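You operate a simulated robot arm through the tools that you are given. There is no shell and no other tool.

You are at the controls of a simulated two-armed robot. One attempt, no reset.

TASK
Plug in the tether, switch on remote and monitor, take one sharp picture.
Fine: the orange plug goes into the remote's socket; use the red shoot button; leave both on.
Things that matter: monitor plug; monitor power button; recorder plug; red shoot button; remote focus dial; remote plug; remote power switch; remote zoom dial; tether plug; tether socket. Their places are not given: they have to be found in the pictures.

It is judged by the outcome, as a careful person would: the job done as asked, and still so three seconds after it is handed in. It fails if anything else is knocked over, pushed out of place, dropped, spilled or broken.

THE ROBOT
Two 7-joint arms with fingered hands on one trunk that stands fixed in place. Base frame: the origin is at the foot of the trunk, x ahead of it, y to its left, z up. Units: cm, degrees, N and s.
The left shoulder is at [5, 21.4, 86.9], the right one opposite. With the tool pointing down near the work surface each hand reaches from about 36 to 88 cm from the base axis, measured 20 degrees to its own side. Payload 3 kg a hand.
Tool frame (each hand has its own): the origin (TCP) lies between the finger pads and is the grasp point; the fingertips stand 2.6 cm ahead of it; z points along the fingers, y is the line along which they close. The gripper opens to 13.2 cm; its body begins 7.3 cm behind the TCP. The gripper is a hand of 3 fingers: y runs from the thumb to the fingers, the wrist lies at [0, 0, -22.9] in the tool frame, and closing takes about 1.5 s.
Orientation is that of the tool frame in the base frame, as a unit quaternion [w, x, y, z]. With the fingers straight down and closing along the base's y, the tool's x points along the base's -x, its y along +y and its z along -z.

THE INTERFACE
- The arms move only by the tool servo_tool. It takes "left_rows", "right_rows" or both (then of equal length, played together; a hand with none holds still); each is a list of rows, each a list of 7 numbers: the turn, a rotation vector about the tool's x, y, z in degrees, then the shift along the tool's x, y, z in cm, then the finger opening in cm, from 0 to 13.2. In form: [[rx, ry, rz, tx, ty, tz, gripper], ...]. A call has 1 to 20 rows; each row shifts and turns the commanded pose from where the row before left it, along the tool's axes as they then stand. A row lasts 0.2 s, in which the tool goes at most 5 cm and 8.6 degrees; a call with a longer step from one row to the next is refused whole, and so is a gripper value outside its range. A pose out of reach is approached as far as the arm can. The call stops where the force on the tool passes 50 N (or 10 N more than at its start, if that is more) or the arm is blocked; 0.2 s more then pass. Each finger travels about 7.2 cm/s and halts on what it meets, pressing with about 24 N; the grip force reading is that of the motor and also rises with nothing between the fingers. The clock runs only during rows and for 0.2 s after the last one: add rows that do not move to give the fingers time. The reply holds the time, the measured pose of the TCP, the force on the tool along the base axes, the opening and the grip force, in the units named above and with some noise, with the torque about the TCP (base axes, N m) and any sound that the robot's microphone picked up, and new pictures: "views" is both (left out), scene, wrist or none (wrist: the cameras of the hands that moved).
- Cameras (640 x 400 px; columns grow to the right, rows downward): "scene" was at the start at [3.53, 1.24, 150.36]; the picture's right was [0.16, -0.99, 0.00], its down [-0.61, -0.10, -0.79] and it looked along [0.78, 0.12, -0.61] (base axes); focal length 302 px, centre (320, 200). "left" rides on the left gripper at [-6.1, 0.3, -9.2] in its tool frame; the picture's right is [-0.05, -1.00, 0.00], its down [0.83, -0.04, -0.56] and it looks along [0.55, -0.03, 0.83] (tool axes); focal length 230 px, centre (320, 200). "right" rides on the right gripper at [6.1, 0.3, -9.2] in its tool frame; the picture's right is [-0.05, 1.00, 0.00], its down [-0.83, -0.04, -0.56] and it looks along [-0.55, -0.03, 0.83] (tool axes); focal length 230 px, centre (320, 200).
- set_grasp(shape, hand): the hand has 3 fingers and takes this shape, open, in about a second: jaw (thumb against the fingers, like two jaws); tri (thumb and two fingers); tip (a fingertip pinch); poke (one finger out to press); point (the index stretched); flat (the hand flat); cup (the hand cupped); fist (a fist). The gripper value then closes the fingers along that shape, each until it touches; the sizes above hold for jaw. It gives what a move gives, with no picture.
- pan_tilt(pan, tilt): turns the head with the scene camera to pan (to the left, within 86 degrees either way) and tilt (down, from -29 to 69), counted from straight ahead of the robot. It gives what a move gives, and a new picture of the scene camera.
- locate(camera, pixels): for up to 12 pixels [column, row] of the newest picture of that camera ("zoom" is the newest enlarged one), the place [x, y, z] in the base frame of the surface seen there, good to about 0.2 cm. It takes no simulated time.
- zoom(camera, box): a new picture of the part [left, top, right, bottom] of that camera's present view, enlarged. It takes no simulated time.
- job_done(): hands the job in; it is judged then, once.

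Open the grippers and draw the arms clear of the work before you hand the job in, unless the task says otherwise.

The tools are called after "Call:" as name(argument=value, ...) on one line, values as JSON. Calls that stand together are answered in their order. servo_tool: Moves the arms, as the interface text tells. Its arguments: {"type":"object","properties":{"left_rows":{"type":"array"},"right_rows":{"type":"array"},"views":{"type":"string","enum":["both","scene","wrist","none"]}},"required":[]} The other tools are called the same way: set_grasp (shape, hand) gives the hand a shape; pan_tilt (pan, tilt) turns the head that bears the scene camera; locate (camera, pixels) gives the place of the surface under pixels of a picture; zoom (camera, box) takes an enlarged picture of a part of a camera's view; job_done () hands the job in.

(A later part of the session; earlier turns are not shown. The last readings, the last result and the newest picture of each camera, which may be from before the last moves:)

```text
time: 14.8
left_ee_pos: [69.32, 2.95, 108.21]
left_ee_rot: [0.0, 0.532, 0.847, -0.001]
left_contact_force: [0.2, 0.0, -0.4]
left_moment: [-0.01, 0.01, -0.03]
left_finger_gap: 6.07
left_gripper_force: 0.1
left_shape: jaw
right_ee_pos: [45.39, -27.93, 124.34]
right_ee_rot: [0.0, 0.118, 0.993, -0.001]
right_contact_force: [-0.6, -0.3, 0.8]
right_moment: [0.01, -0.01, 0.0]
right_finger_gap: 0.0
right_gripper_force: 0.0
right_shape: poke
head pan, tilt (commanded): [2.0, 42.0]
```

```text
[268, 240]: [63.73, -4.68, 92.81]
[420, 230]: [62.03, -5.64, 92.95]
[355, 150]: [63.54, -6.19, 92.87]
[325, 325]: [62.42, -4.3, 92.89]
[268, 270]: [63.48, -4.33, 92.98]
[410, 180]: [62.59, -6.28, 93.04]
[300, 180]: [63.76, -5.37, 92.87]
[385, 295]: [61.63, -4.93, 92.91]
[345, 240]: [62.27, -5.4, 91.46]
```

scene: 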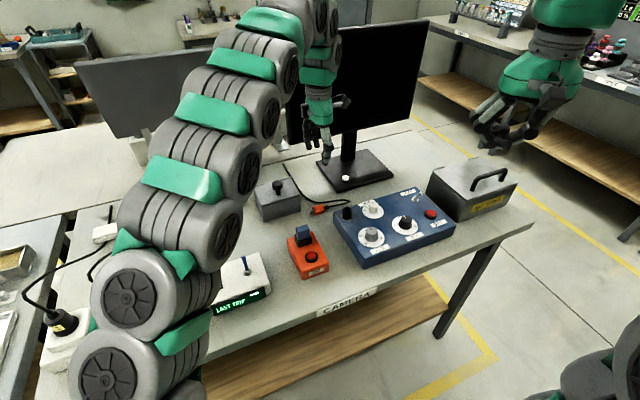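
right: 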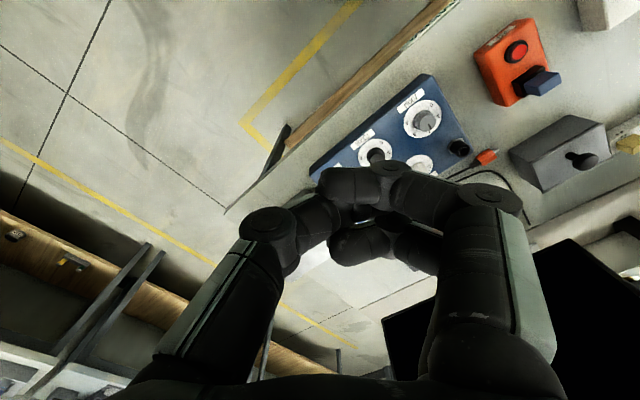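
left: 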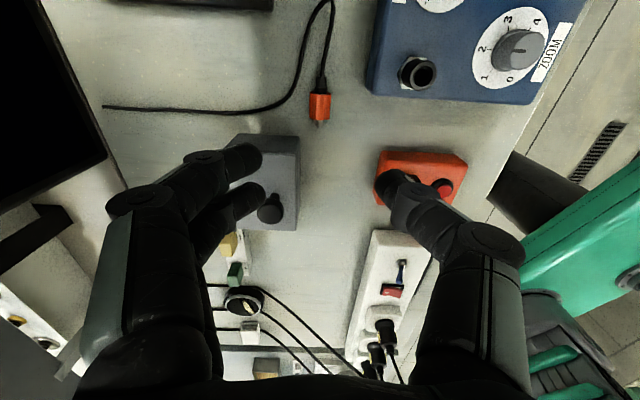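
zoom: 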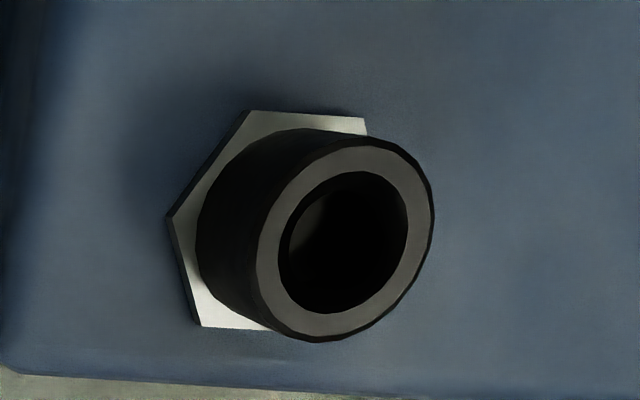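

Socket centre ≈ (62.85, −5.2), rim z 92.9, ample radial clearance around the pin. Before grasping, I'll test in free air whether the left arm can turn the hand 85° (fingers pointing right) above the socket.

Call:
servo_tool(left_rows=[[0, 0, 0, -2.2, -4.7, -1.0, 6], [0, 0, 0, -2.2, -4.7, -1.0, 6], [0, -8.5, 0, 0, 0, 0, 6], [0, -8.5, 0, 0, 0, 0, 6], [0, -8.5, 0, 0, 0, 0, 6], [0, -8.5, 0, 0, 0, 0, 6], [0, -8.5, 0, 0, 0, 0, 6], [0, -8.5, 0, 0, 0, 0, 6], [0, -8.5, 0, 0, 0, 0, 6], [0, -8.5, 0, 0, 0, 0, 6], [0, -8.5, 0, 0, 0, 0, 6], [0, -8.5, 0, 0, 0, 0, 6], [0, 0, 0, 0, 0, 0, 6]], views="both")

```text
refused: row 1 steps farther than a row can; nothing moved
```

The step was slightly over 5 cm; I'll split it into three smaller steps.

Call:
servo_tool(left_rows=[[0, 0, 0, -1.5, -3.1, -0.6, 6], [0, 0, 0, -1.5, -3.1, -0.6, 6], [0, 0, 0, -1.5, -3.1, -0.6, 6], [0, -8.5, 0, 0, 0, 0, 6], [0, -8.5, 0, 0, 0, 0, 6], [0, -8.5, 0, 0, 0, 0, 6], [0, -8.5, 0, 0, 0, 0, 6], [0, -8.5, 0, 0, 0, 0, 6], [0, -8.5, 0, 0, 0, 0, 6], [0, -8.5, 0, 0, 0, 0, 6], [0, -8.5, 0, 0, 0, 0, 6], [0, -8.5, 0, 0, 0, 0, 6], [0, -8.5, 0, 0, 0, 0, 6], [0, 0, 0, 0, 0, 0, 6]], views="both")

```text
time: 17.8
left_ee_pos: [62.93, -5.14, 109.92]
left_ee_rot: [0.572, 0.392, 0.625, -0.359]
left_contact_force: [0.2, 0.1, -0.3]
left_moment: [-0.04, 0.01, 0.02]
left_finger_gap: 6.06
left_gripper_force: 0.0
left_shape: jaw
right_ee_pos: [45.48, -27.98, 124.45]
right_ee_rot: [0.0, 0.117, 0.993, 0.0]
right_contact_force: [-0.5, -0.8, -0.1]
right_moment: [-0.03, -0.01, -0.02]
right_finger_gap: 0.0
right_gripper_force: 0.0
right_shape: poke
head pan, tilt (commanded): [2.0, 42.0]
```

scene: 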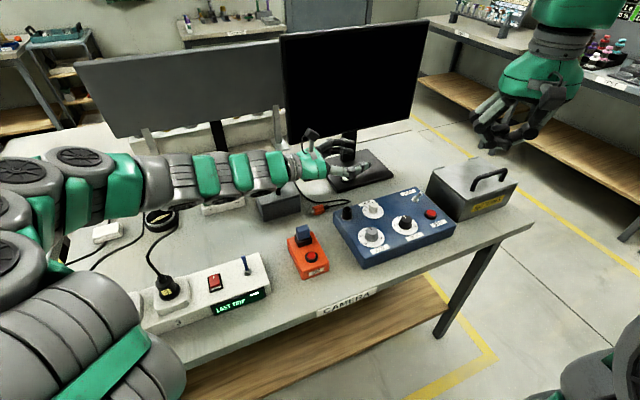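
left: 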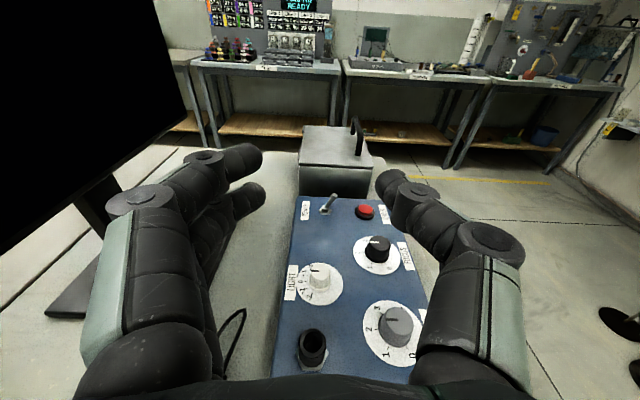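

The 85° turn is reachable. I'm concerned about the palm hitting the blue block on the REC box (53.3, 5.9, 93.7) at the final height, so I'll zoom on the hand to judge its thickness.

Call:
zoom(camera="scene", box=[240, 120, 400, 220])

Call:
zoom(camera="scene", box=[280, 215, 340, 285])

```text
4.00 times, centred on (320, 170) of scene
```

zoom: 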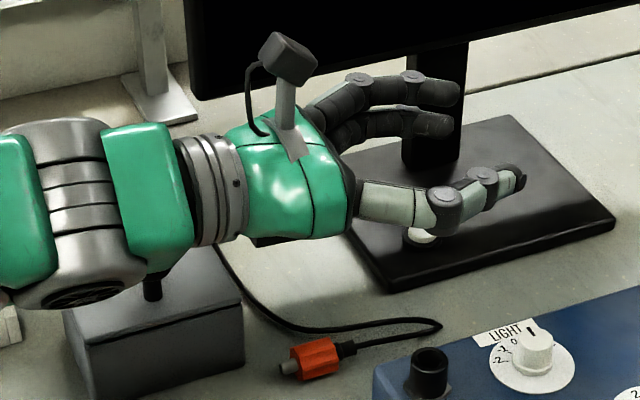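

```text
5.71 times, centred on (310, 250) of scene
```

zoom: 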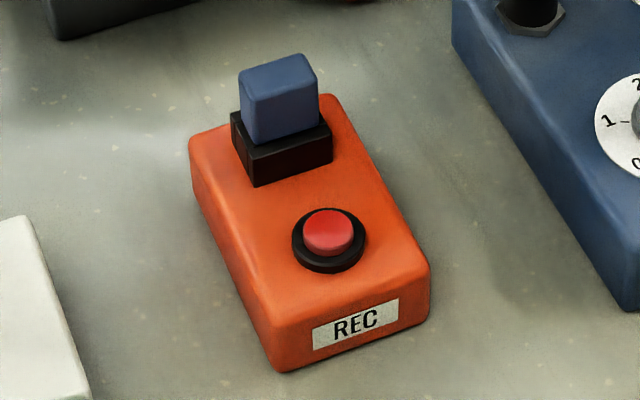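

I'll check actual fingertip positions against the TCP (62.9, −5.1, 109.9), and the heights of things on the strip that the forearm will pass over.

Call:
locate(camera="scene", pixels=[[353, 143], [351, 151], [370, 163], [368, 166], [340, 141], [350, 168], [310, 178], [308, 155], [170, 287], [244, 257], [302, 158], [270, 190]])

```text
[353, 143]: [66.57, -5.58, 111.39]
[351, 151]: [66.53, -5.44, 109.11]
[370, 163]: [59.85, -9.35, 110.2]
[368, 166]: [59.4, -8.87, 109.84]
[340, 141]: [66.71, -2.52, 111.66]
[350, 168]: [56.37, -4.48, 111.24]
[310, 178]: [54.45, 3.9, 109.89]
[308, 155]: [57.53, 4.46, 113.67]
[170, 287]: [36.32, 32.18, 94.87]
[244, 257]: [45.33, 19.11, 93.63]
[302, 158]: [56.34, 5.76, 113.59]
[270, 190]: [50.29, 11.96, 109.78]
```

Palm half-thickness is ~4 cm and strip plugs reach z≈95. Plan: grasp with a 20° initial tilt (final fingers ~20° below horizontal, clearing the REC block). I'll rotate back and move to a pre-grasp about 8 cm above the grasp pose with 4.2 cm opening.

Call:
servo_tool(left_rows=[[0, 8.4, 0, 0, 0, 0, 4.2], [0, 8.4, 0, 0, 0, 0, 4.2], [0, 8.4, 0, 0, 0, 0, 4.2], [0, 8.4, 0, 0, 0, 0, 4.2], [0, 8.4, 0, 0, 0, 0, 4.2], [0, 8.4, 0, 0, 0, 0, 4.2], [0, 8.4, 0, 0, 0, 0, 4.2], [0, 8.4, 0, 0, 0, 0, 4.2], [0, 8.4, 0, 0, 0, 0, 4.2], [0, 8.4, 0, 0, 0, 0, 4.2], [0, 8.4, 0, 0, 0, 0, 4.2], [0, 8.4, 0, 0, 0, 0, 4.2], [0, 4.2, 0, 0, 0, 0, 4.2], [0, 0, 0, -0.259, 1.877, 2.868, 4.2], [0, 0, 0, -0.259, 1.877, 2.868, 4.2], [0, 0, 0, -0.259, 1.877, 2.868, 4.2], [0, 0, 0, -0.259, 1.877, 2.868, 4.2], [0, 0, 0, -0.259, 1.877, 2.868, 4.2], [0, 0, 0, 0, 0, 0, 4.2]], views="both")

```text
time: 21.8
left_ee_pos: [66.71, 4.1, 93.25]
left_ee_rot: [-0.147, 0.524, 0.833, 0.093]
left_contact_force: [-0.9, 0.4, -0.1]
left_moment: [0.05, -0.02, -0.02]
left_finger_gap: 4.21
left_gripper_force: 0.1
left_shape: jaw
left hand out of reach, approached as far as the arm can: row 12
right_ee_pos: [45.43, -27.95, 124.3]
right_ee_rot: [-0.001, 0.118, 0.993, -0.001]
right_contact_force: [0.6, -0.4, 0.3]
right_moment: [-0.03, -0.02, 0.0]
right_finger_gap: 0.0
right_gripper_force: 0.0
right_shape: poke
head pan, tilt (commanded): [2.0, 42.0]
```

scene: 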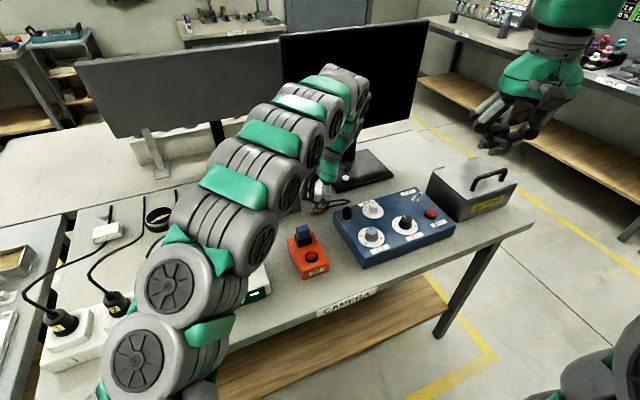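
left: 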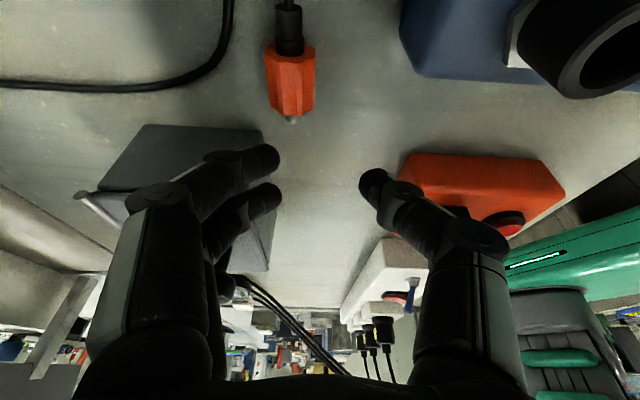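

The arm briefly ran out of reach mid-rotation, so the hand ended at (66.7, 4.1, 93.3) with the right 20° tilt. I'll shift it laterally by 3.6 cm to be right above the plug, at the same height.

Call:
servo_tool(left_rows=[[0, 0, 0, -1.4, 0.98, -0.51, 4.2], [0, 0, 0, -1.41, 0.986, -0.512, 4.2], [0, 0, 0, 0, 0, 0, 4.2]], views="both")

Call:
zoom(camera="left", box=[220, 40, 420, 220])

Call:
zoom(camera="scene", box=[280, 130, 380, 230])

```text
time: 22.6
left_ee_pos: [69.97, 2.42, 93.49]
left_ee_rot: [-0.147, 0.524, 0.834, 0.092]
left_contact_force: [0.4, -0.1, 0.4]
left_moment: [-0.02, 0.02, -0.03]
left_finger_gap: 4.23
left_gripper_force: 0.1
left_shape: jaw
right_ee_pos: [45.5, -27.96, 124.43]
right_ee_rot: [0.001, 0.118, 0.993, 0.0]
right_contact_force: [0.3, 0.4, -1.0]
right_moment: [-0.03, -0.03, 0.0]
right_finger_gap: 0.01
right_gripper_force: 0.0
right_shape: poke
head pan, tilt (commanded): [2.0, 42.0]
```

scene: 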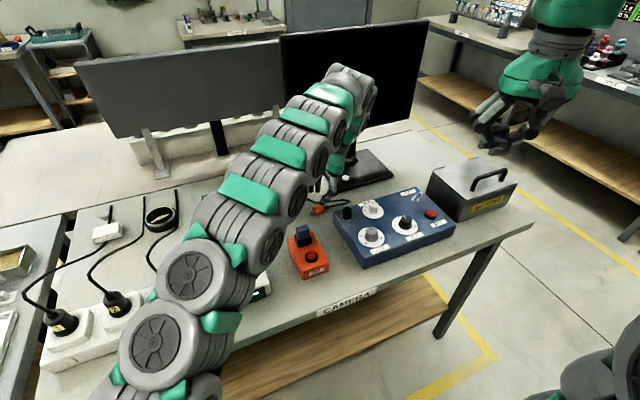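
left: 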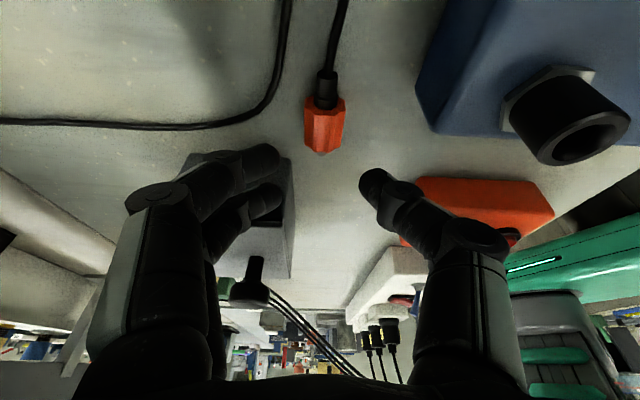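

```text
2.22 times, centred on (320, 130) of left
```

zoom: 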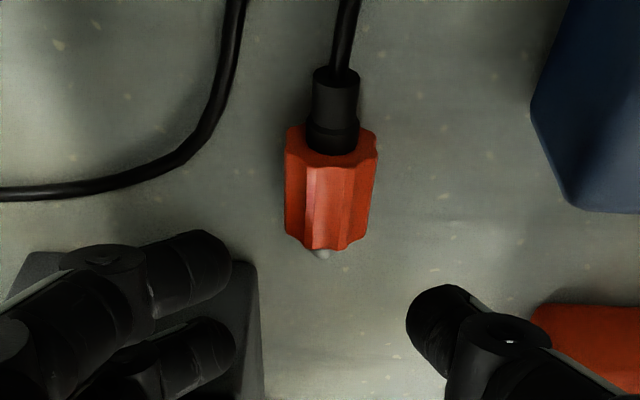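

```text
4.00 times, centred on (330, 180) of scene
```

zoom: 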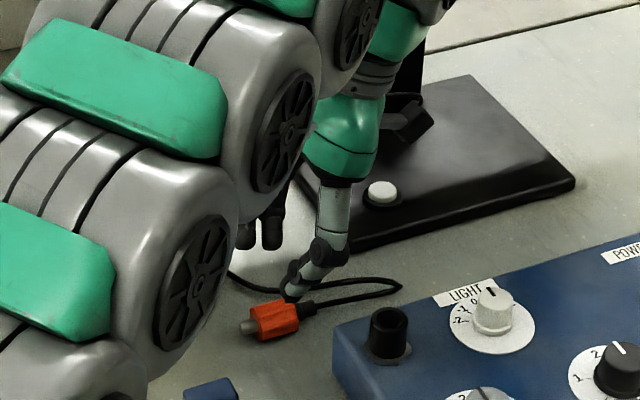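

The plug sits between the finger lines. I'll verify the plug position from this closer view and check how close the forearm is to the grey box's knob.

Call:
locate(camera="scene", pixels=[[300, 190], [285, 200], [270, 225], [310, 165], [325, 150], [250, 240], [330, 140], [335, 100]])

Call:
zoom(camera="left", box=[220, 40, 420, 220])

Call:
locate(camera="zoom", pixels=[[330, 165], [325, 240], [330, 200], [287, 200], [375, 190], [322, 254], [336, 85], [215, 250], [415, 310], [258, 270], [258, 350]])

```text
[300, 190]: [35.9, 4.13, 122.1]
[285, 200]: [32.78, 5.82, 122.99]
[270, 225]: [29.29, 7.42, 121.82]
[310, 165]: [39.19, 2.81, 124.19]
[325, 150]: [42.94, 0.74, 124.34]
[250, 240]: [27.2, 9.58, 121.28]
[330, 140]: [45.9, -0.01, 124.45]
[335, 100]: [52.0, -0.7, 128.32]
```

```text
2.22 times, centred on (320, 130) of left
```

zoom: 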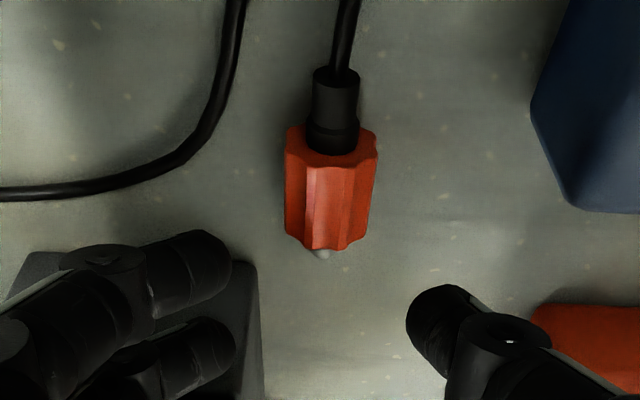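

```text
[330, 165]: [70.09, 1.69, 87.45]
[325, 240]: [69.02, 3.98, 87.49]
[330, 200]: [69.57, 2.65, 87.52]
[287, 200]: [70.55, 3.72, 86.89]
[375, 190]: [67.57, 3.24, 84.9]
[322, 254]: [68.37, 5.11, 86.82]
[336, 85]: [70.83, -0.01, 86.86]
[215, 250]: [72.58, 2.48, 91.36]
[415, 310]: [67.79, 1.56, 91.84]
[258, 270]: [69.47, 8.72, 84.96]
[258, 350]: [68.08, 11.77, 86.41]
```

Forearm is well clear (z>120) and plug centre confirmed at (69.5, 2.85). I'll descend ~5.3 cm straight down with the 4.2 cm opening.

Call:
servo_tool(left_rows=[[0, 0, 0, -0.47, -0.06, 1.25, 4.2], [0, 0, 0, -0.47, -0.06, 1.25, 4.2], [0, 0, 0, -0.47, -0.06, 1.25, 4.2], [0, 0, 0, -0.47, -0.06, 1.25, 4.2], [0, 0, 0, 0, 0, 0, 4.2]], views="both")

Call:
zoom(camera="left", box=[220, 80, 420, 240])

Call:
zoom(camera="scene", box=[280, 150, 380, 230])

```text
time: 23.8
left_ee_pos: [69.64, 2.5, 88.22]
left_ee_rot: [-0.147, 0.522, 0.835, 0.093]
left_contact_force: [7.0, 11.2, 19.3]
left_moment: [-0.89, 0.96, -0.3]
left_finger_gap: 4.08
left_gripper_force: 0.0
left_shape: jaw
right_ee_pos: [45.53, -27.72, 124.52]
right_ee_rot: [0.0, 0.116, 0.993, 0.0]
right_contact_force: [0.2, 0.7, 1.0]
right_moment: [0.01, 0.01, 0.0]
right_finger_gap: 0.02
right_gripper_force: 0.1
right_shape: poke
head pan, tilt (commanded): [2.0, 42.0]
```

scene: 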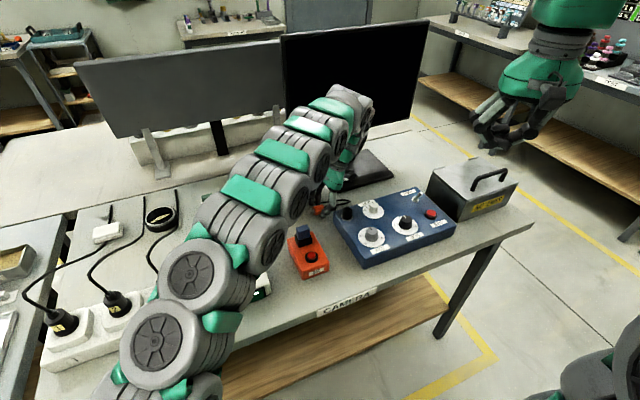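
left: 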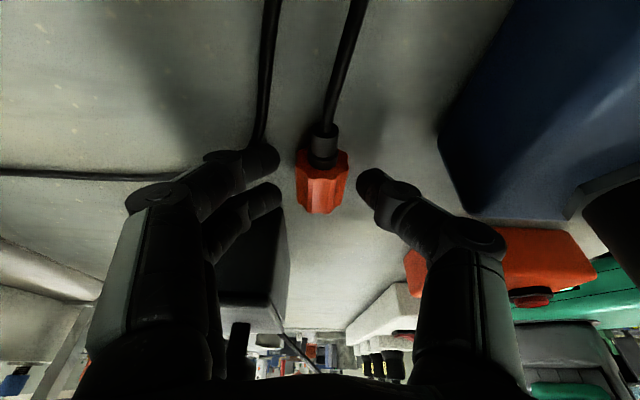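

```text
2.50 times, centred on (320, 160) of left
```

zoom: 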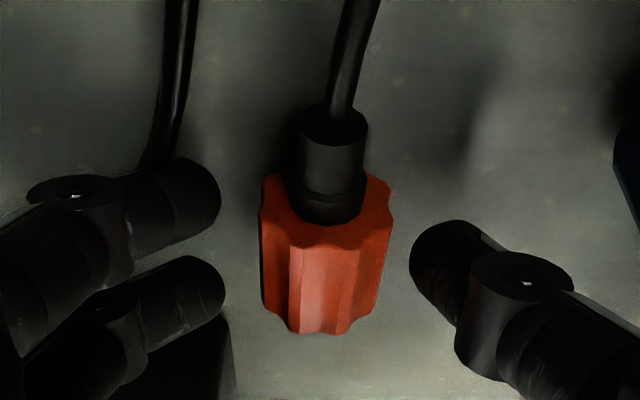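

```text
5.00 times, centred on (330, 190) of scene
```

zoom: 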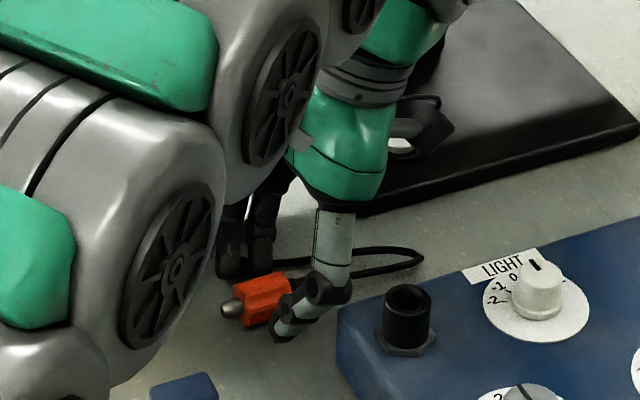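

The fingertips touch the table (19 N up). I'll back up 0.2 cm and close on the plug.

Call:
servo_tool(left_rows=[[0, 0, 0, 0.07, -0.1, -0.2, 4.2], [0, 0, 0, 0, 0, 0, 3], [0, 0, 0, 0, 0, 0, 2], [0, 0, 0, 0, 0, 0, 1], [0, 0, 0, 0, 0, 0, 0], [0, 0, 0, 0, 0, 0, 0], [0, 0, 0, 0, 0, 0, 0], [0, 0, 0, 0, 0, 0, 0]], views="both")

Call:
zoom(camera="left", box=[220, 80, 420, 240])

Call:
zoom(camera="scene", box=[280, 150, 380, 230])

```text
time: 25.6
left_ee_pos: [69.5, 2.41, 88.17]
left_ee_rot: [-0.147, 0.524, 0.834, 0.093]
left_contact_force: [0.0, -0.4, 0.6]
left_moment: [0.01, 0.01, -0.03]
left_finger_gap: 2.16
left_gripper_force: 23.9
left_shape: jaw
right_ee_pos: [45.44, -27.82, 124.42]
right_ee_rot: [0.001, 0.118, 0.993, 0.0]
right_contact_force: [-0.3, 0.3, 0.2]
right_moment: [0.03, -0.02, 0.03]
right_finger_gap: 0.0
right_gripper_force: 0.0
right_shape: poke
head pan, tilt (commanded): [2.0, 42.0]
```

scene: 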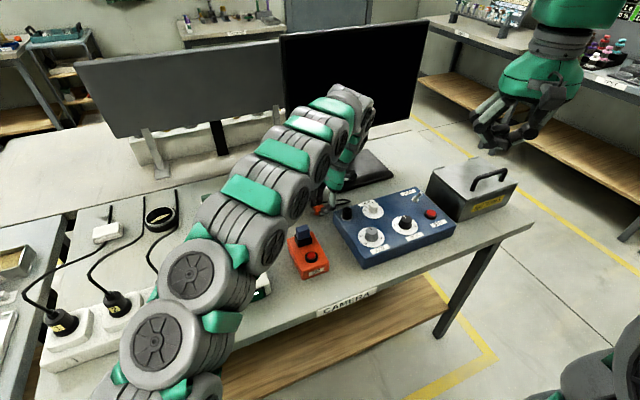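
left: 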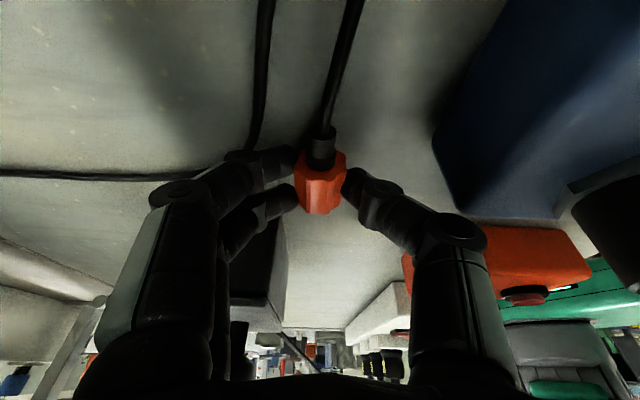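

```text
2.50 times, centred on (320, 160) of left
```

zoom: 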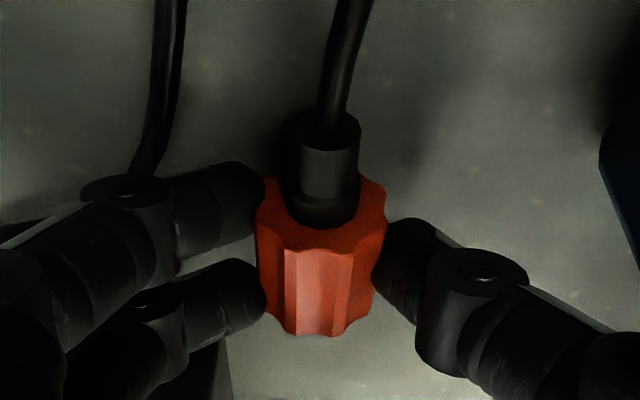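

```text
5.00 times, centred on (330, 190) of scene
```

zoom: 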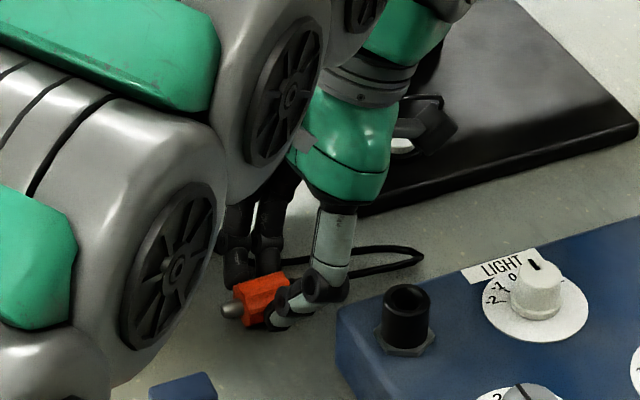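

The plug is gripped (gap 2.16 cm, 24 N). I'll lift it straight up 10 cm and check it stays in hand.

Call:
servo_tool(left_rows=[[0, 0, 0, 0.513, 0, -1.41, 0], [0, 0, 0, 0.684, 0, -1.88, 0], [0, 0, 0, 0.684, 0, -1.88, 0], [0, 0, 0, 0.855, 0, -2.35, 0], [0, 0, 0, 0.684, 0, -1.88, 0], [0, 0, 0, 0, 0, 0, 0]], views="both")

Call:
zoom(camera="left", box=[220, 80, 420, 240])

Call:
zoom(camera="scene", box=[280, 130, 380, 230])

```text
time: 27.0
left_ee_pos: [69.48, 2.33, 98.43]
left_ee_rot: [-0.146, 0.524, 0.834, 0.093]
left_contact_force: [0.0, -0.1, -0.6]
left_moment: [0.02, -0.01, 0.02]
left_finger_gap: 2.16
left_gripper_force: 23.9
left_shape: jaw
right_ee_pos: [45.49, -27.79, 124.49]
right_ee_rot: [0.001, 0.118, 0.993, 0.0]
right_contact_force: [0.2, 0.0, 0.3]
right_moment: [-0.03, 0.01, 0.03]
right_finger_gap: 0.0
right_gripper_force: 0.0
right_shape: poke
head pan, tilt (commanded): [2.0, 42.0]
```

scene: 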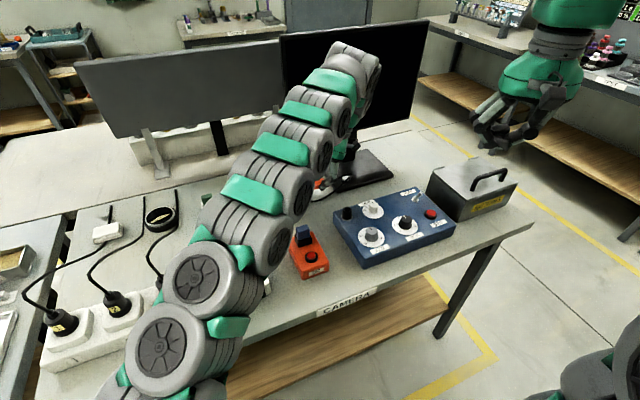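
left: 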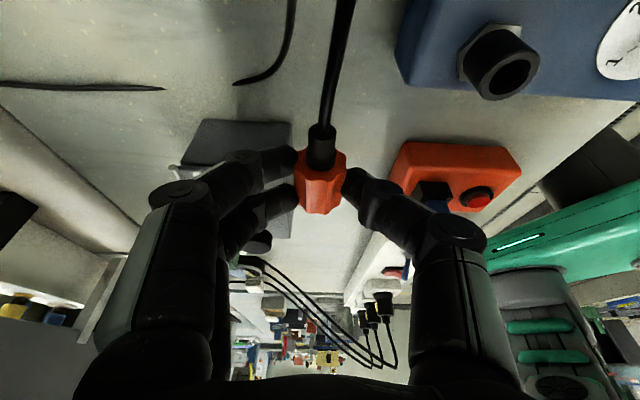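

```text
2.50 times, centred on (320, 160) of left
```

zoom: 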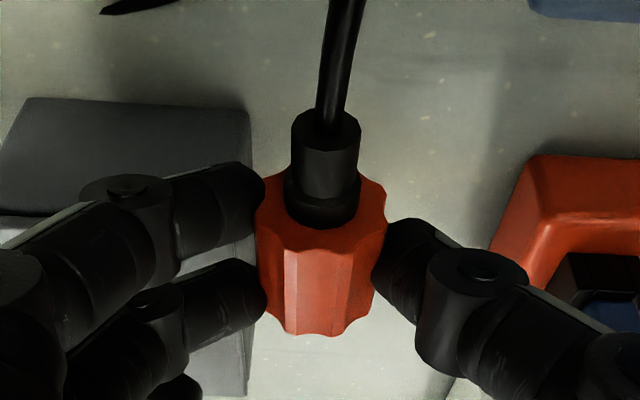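

```text
4.00 times, centred on (330, 180) of scene
```

zoom: 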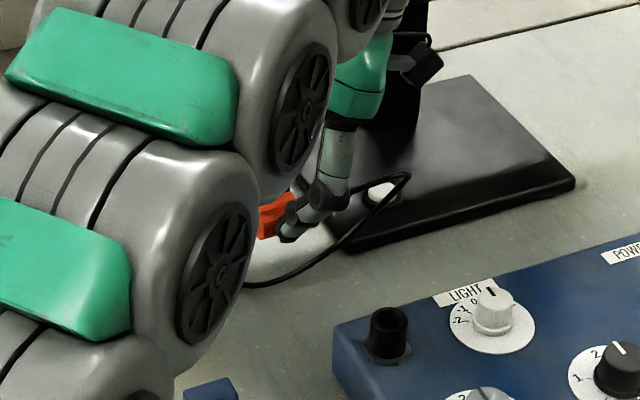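

The plug is firmly held. I'll raise 2 cm more and rotate −90° about the hand's y axis so the pin points down.

Call:
servo_tool(left_rows=[[0, 0, 0, 0.684, 0, -1.88, 0], [0, -8.5, 0, 0, 0, 0, 0], [0, -8.5, 0, 0, 0, 0, 0], [0, -8.5, 0, 0, 0, 0, 0], [0, -8.5, 0, 0, 0, 0, 0], [0, -8.5, 0, 0, 0, 0, 0], [0, -8.5, 0, 0, 0, 0, 0], [0, -8.5, 0, 0, 0, 0, 0], [0, -8.5, 0, 0, 0, 0, 0], [0, -8.5, 0, 0, 0, 0, 0], [0, -8.5, 0, 0, 0, 0, 0], [0, -5, 0, 0, 0, 0, 0], [0, 0, 0, 0, 0, 0, 0]], views="both")

Call:
zoom(camera="left", box=[200, 80, 440, 240])

Call:
zoom(camera="scene", box=[270, 120, 410, 230])

```text
time: 29.8
left_ee_pos: [69.18, 2.69, 98.6]
left_ee_rot: [0.486, 0.435, 0.695, -0.304]
left_contact_force: [0.7, -0.2, -0.5]
left_moment: [0.03, -0.02, 0.02]
left_finger_gap: 2.13
left_gripper_force: 24.5
left_shape: jaw
left hand out of reach, approached as far as the arm can: row 1
right_ee_pos: [45.47, -27.89, 124.41]
right_ee_rot: [0.0, 0.117, 0.993, 0.0]
right_contact_force: [-0.4, 0.1, -0.4]
right_moment: [0.01, 0.02, -0.02]
right_finger_gap: 0.0
right_gripper_force: 0.1
right_shape: poke
head pan, tilt (commanded): [2.0, 42.0]
```

scene: 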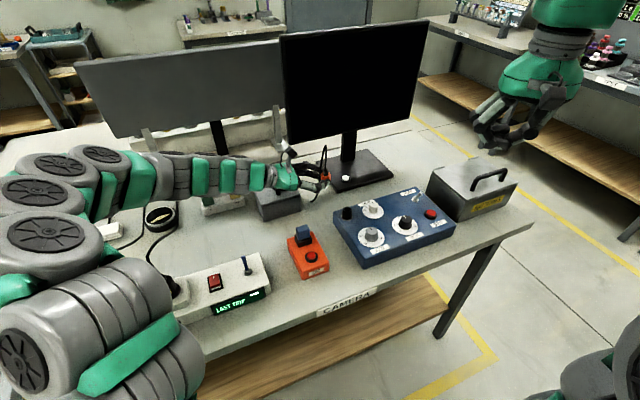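
left: 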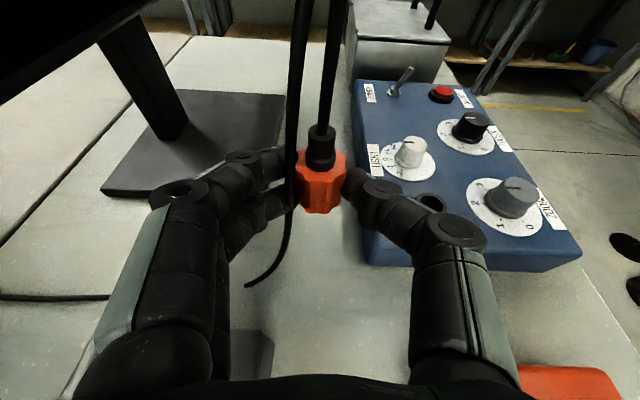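

```text
2.50 times, centred on (320, 160) of left
```

zoom: 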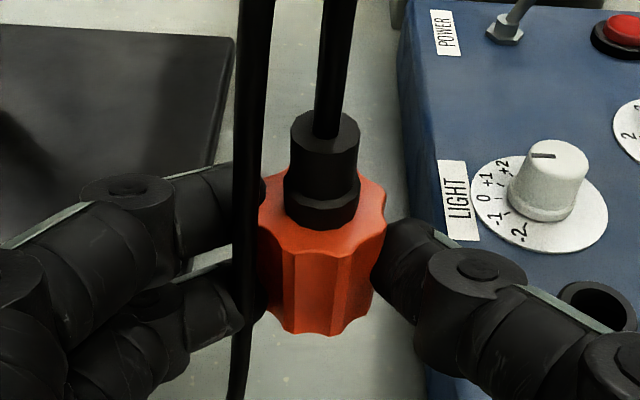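

```text
3.64 times, centred on (340, 175) of scene
```

zoom: 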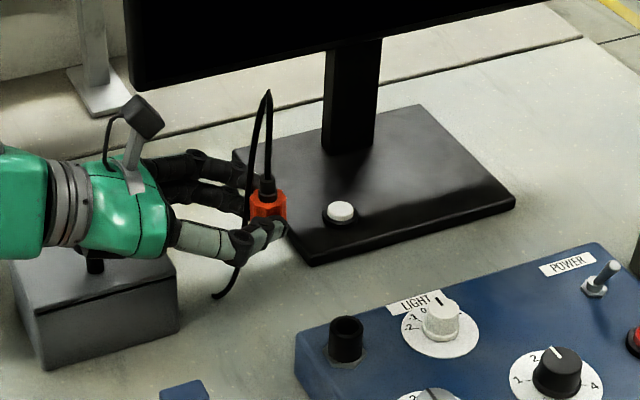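

The pin now points down and the plug is held upright. I'll measure the plug's boot and body position in the current pictures before moving over the socket.

Call:
locate(camera="zoom", pixels=[[268, 195], [268, 182], [267, 210], [255, 198], [280, 203], [268, 175], [345, 330], [95, 262]])

Call:
locate(camera="left", pixels=[[320, 132], [320, 160], [320, 180], [320, 195], [320, 208], [300, 170], [342, 170]])

```text
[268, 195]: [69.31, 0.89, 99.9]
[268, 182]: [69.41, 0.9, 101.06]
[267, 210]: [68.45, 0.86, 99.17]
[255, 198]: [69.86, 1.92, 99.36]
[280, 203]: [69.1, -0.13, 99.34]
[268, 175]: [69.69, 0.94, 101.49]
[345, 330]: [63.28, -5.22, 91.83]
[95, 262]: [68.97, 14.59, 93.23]
```

```text
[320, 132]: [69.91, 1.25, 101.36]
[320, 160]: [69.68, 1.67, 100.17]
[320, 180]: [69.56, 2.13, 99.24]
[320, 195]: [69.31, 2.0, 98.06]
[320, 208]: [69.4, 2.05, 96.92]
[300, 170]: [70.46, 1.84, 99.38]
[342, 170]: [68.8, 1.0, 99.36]
```

Plug body centre is ≈ (70.0, 0.9, 98.1), upright. I'll carry it over the socket at this height and then yaw the hand −15° to keep the palm away from the REC block.

Call:
servo_tool(left_rows=[[0, 0, 0, -0.274, -3.04, 0.753, 0], [0, 0, 0, -0.274, -3.04, 0.753, 0], [0, 0, 0, -0.274, -3.04, 0.753, 0], [7.05, 0, 2.58, 0, 0, 0, 0], [7.05, 0, 2.58, 0, 0, 0, 0], [0, 0, 0, 0, 0, 0, 0]], views="both")

Call:
zoom(camera="left", box=[240, 100, 400, 260])

Call:
zoom(camera="scene", box=[290, 160, 400, 240])

```text
time: 31.2
left_ee_pos: [61.86, -3.55, 98.64]
left_ee_rot: [0.442, 0.522, 0.631, -0.365]
left_contact_force: [0.8, -0.3, 0.2]
left_moment: [0.01, -0.03, 0.02]
left_finger_gap: 2.11
left_gripper_force: 23.4
left_shape: jaw
right_ee_pos: [45.52, -27.82, 124.37]
right_ee_rot: [0.0, 0.117, 0.993, 0.001]
right_contact_force: [-0.2, -0.5, -0.9]
right_moment: [-0.02, -0.02, 0.02]
right_finger_gap: 0.0
right_gripper_force: 0.0
right_shape: poke
head pan, tilt (commanded): [2.0, 42.0]
```

scene: 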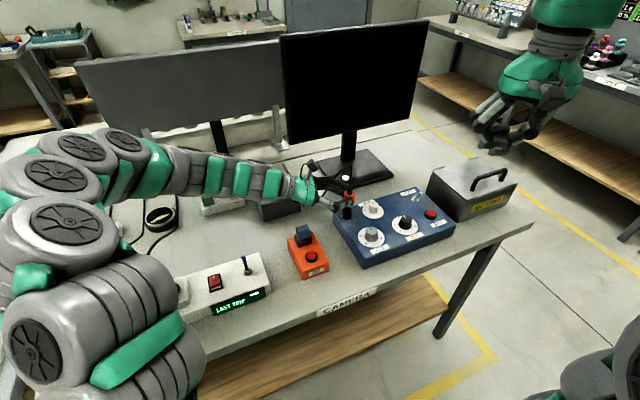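
left: 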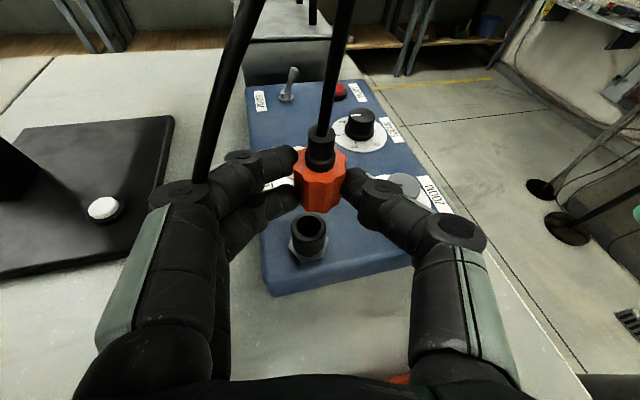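

```text
2.50 times, centred on (320, 180) of left
```

zoom: 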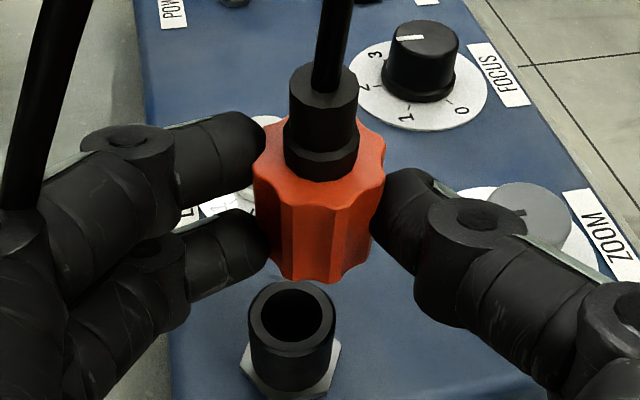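

```text
5.00 times, centred on (345, 200) of scene
```

zoom: 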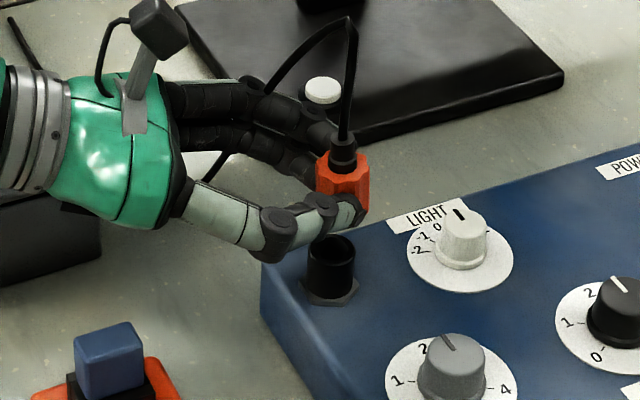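

The plug is nearly over the socket. I'll locate the plug surfaces and the socket rim in both pictures to compute the remaining offset.

Call:
locate(camera="zoom", pixels=[[343, 183], [343, 165], [343, 143], [320, 178], [366, 183], [340, 158], [330, 240], [308, 250], [353, 250], [330, 265]])

Call:
zoom(camera="left", box=[240, 100, 400, 260])

Call:
locate(camera="zoom", pixels=[[315, 220], [315, 250], [315, 270], [260, 190], [383, 195], [320, 165], [320, 145], [322, 100], [255, 315], [328, 318], [290, 285], [292, 348]])

```text
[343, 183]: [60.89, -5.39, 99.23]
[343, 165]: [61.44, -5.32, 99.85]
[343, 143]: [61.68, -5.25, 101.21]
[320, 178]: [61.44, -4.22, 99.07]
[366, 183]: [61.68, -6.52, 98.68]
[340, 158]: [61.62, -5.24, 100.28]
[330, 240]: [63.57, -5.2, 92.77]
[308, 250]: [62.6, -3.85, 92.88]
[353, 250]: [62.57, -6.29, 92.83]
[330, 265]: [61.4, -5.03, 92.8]
```

```text
2.50 times, centred on (320, 180) of left
```

zoom: 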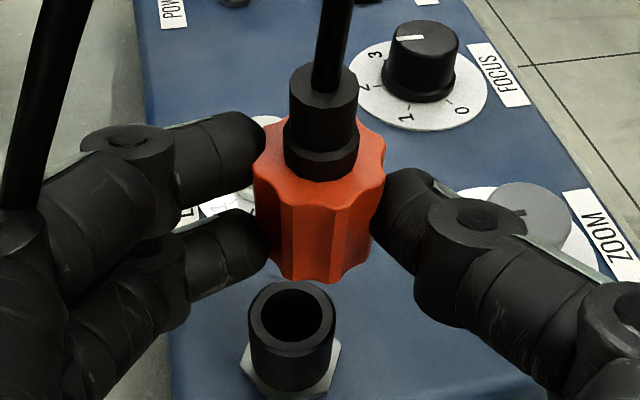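

```text
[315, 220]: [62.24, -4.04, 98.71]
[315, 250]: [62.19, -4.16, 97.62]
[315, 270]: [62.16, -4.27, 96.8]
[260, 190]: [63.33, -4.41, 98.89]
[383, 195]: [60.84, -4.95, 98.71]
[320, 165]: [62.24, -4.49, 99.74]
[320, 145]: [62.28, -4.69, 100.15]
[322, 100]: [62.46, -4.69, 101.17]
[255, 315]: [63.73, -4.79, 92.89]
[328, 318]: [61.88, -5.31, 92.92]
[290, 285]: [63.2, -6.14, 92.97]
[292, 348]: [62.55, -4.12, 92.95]
```

Plug axis ≈ (62.3, −5.35), socket centre ≈ (62.8, −5.2). I'll zoom in tightly from the scene camera to judge any lean of the plug.

Call:
zoom(camera="scene", box=[325, 175, 375, 225])

Call:
zoom(camera="left", box=[270, 110, 370, 260])

```text
8.00 times, centred on (350, 200) of scene
```

zoom: 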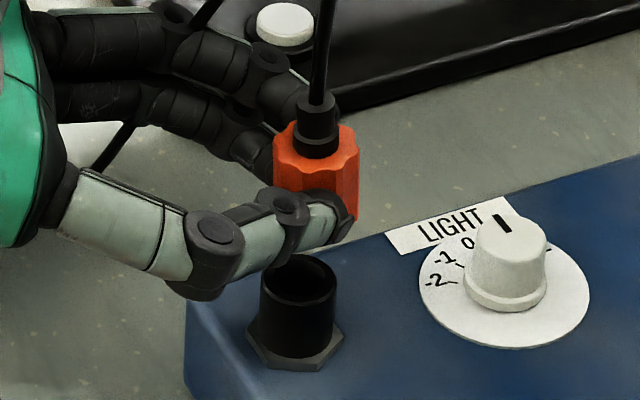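

```text
2.67 times, centred on (320, 185) of left
```

zoom: 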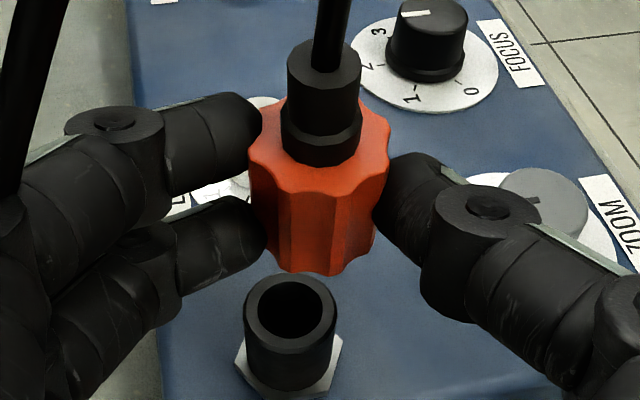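

The plug looks upright. I'll shift 0.5 cm to align with the socket and descend 2.2 cm, stopping just above the rim to check alignment.

Call:
servo_tool(left_rows=[[0, 0, 0, 0.029, 0.525, -0.078, 0], [0, 0, 0, 1.03, 0, 0.376, 0], [0, 0, 0, 1.03, 0, 0.376, 0], [0, 0, 0, 0, 0, 0, 0]], views="both")

Call:
zoom(camera="scene", box=[325, 175, 375, 225])

Call:
zoom(camera="left", box=[270, 110, 370, 260])

```text
time: 32.2
left_ee_pos: [62.31, -3.14, 96.27]
left_ee_rot: [0.441, 0.523, 0.631, -0.366]
left_contact_force: [0.1, 0.1, -1.3]
left_moment: [0.04, 0.04, -0.03]
left_finger_gap: 2.1
left_gripper_force: 24.2
left_shape: jaw
right_ee_pos: [45.37, -27.95, 124.49]
right_ee_rot: [0.0, 0.117, 0.993, 0.0]
right_contact_force: [-0.5, -0.6, 0.2]
right_moment: [-0.02, -0.01, 0.02]
right_finger_gap: 0.01
right_gripper_force: 0.1
right_shape: poke
head pan, tilt (commanded): [2.0, 42.0]
```

scene: 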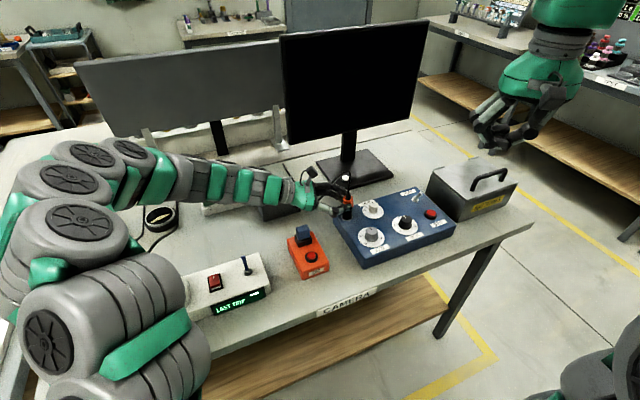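
left: 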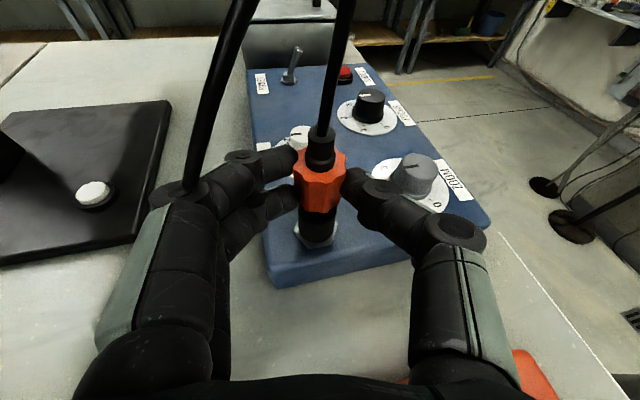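

```text
8.00 times, centred on (350, 200) of scene
```

zoom: 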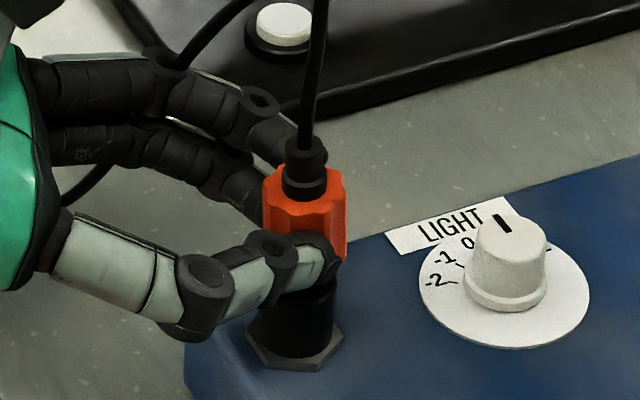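

```text
2.67 times, centred on (320, 185) of left
```

zoom: 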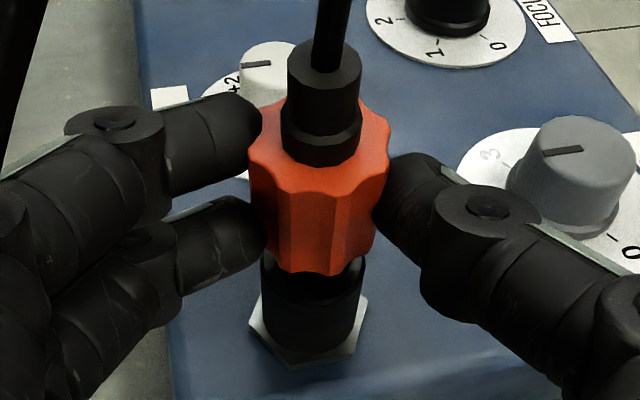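

The plug and socket columns line up in both views (left view 318 vs 314, scene consistent after perspective). I'll descend another 1.2 cm slowly.

Call:
servo_tool(left_rows=[[0, 0, 0, 0.282, 0, 0.102, 0], [0, 0, 0, 0.282, 0, 0.102, 0], [0, 0, 0, 0.282, 0, 0.102, 0], [0, 0, 0, 0.282, 0, 0.102, 0], [0, 0, 0, 0, 0, 0, 0]], views="both")

Call:
zoom(camera="scene", box=[325, 175, 375, 225])

Call:
zoom(camera="left", box=[270, 110, 370, 260])

```text
time: 33.4
left_ee_pos: [62.43, -3.31, 95.27]
left_ee_rot: [0.443, 0.522, 0.632, -0.365]
left_contact_force: [-1.4, 3.3, -0.1]
left_moment: [0.05, 0.01, 0.0]
left_finger_gap: 2.15
left_gripper_force: 24.2
left_shape: jaw
right_ee_pos: [45.47, -27.89, 124.44]
right_ee_rot: [0.0, 0.118, 0.993, 0.0]
right_contact_force: [0.4, 0.0, 0.1]
right_moment: [-0.02, 0.02, 0.04]
right_finger_gap: 0.01
right_gripper_force: 0.0
right_shape: poke
head pan, tilt (commanded): [2.0, 42.0]
```

scene: 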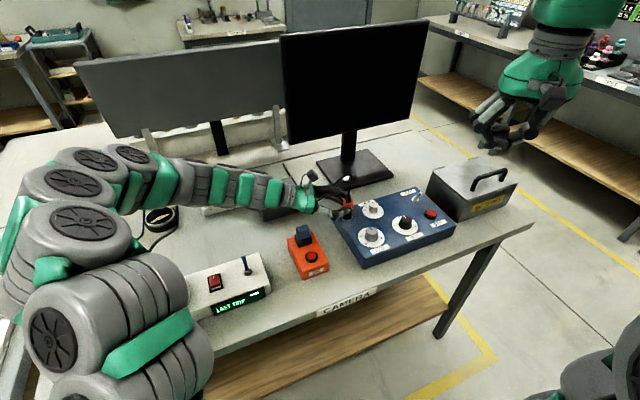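
left: 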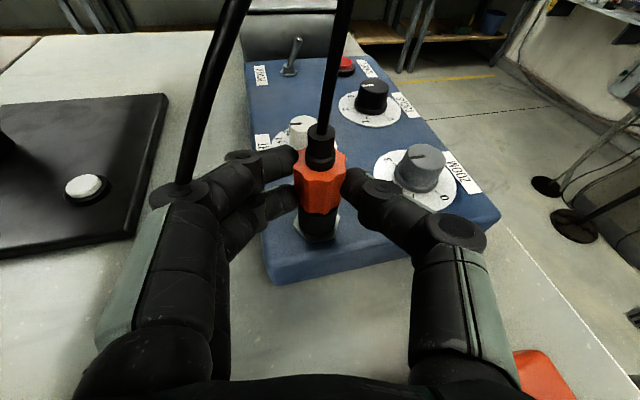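

```text
8.00 times, centred on (350, 200) of scene
```

zoom: 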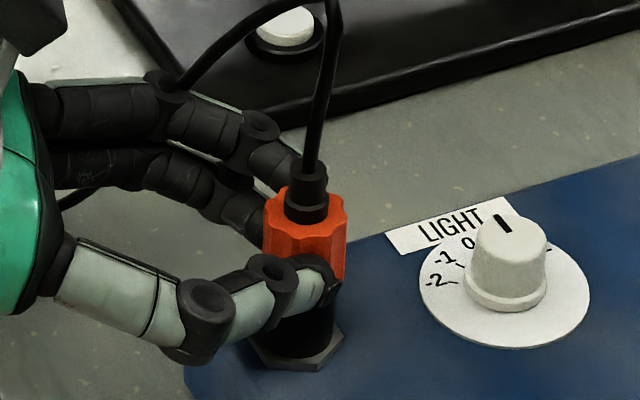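

```text
2.67 times, centred on (320, 185) of left
```

zoom: 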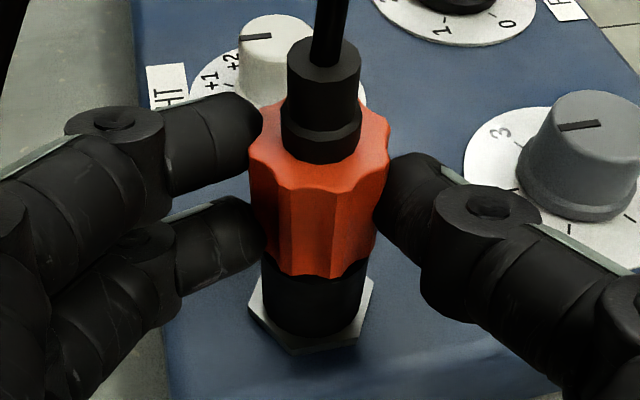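

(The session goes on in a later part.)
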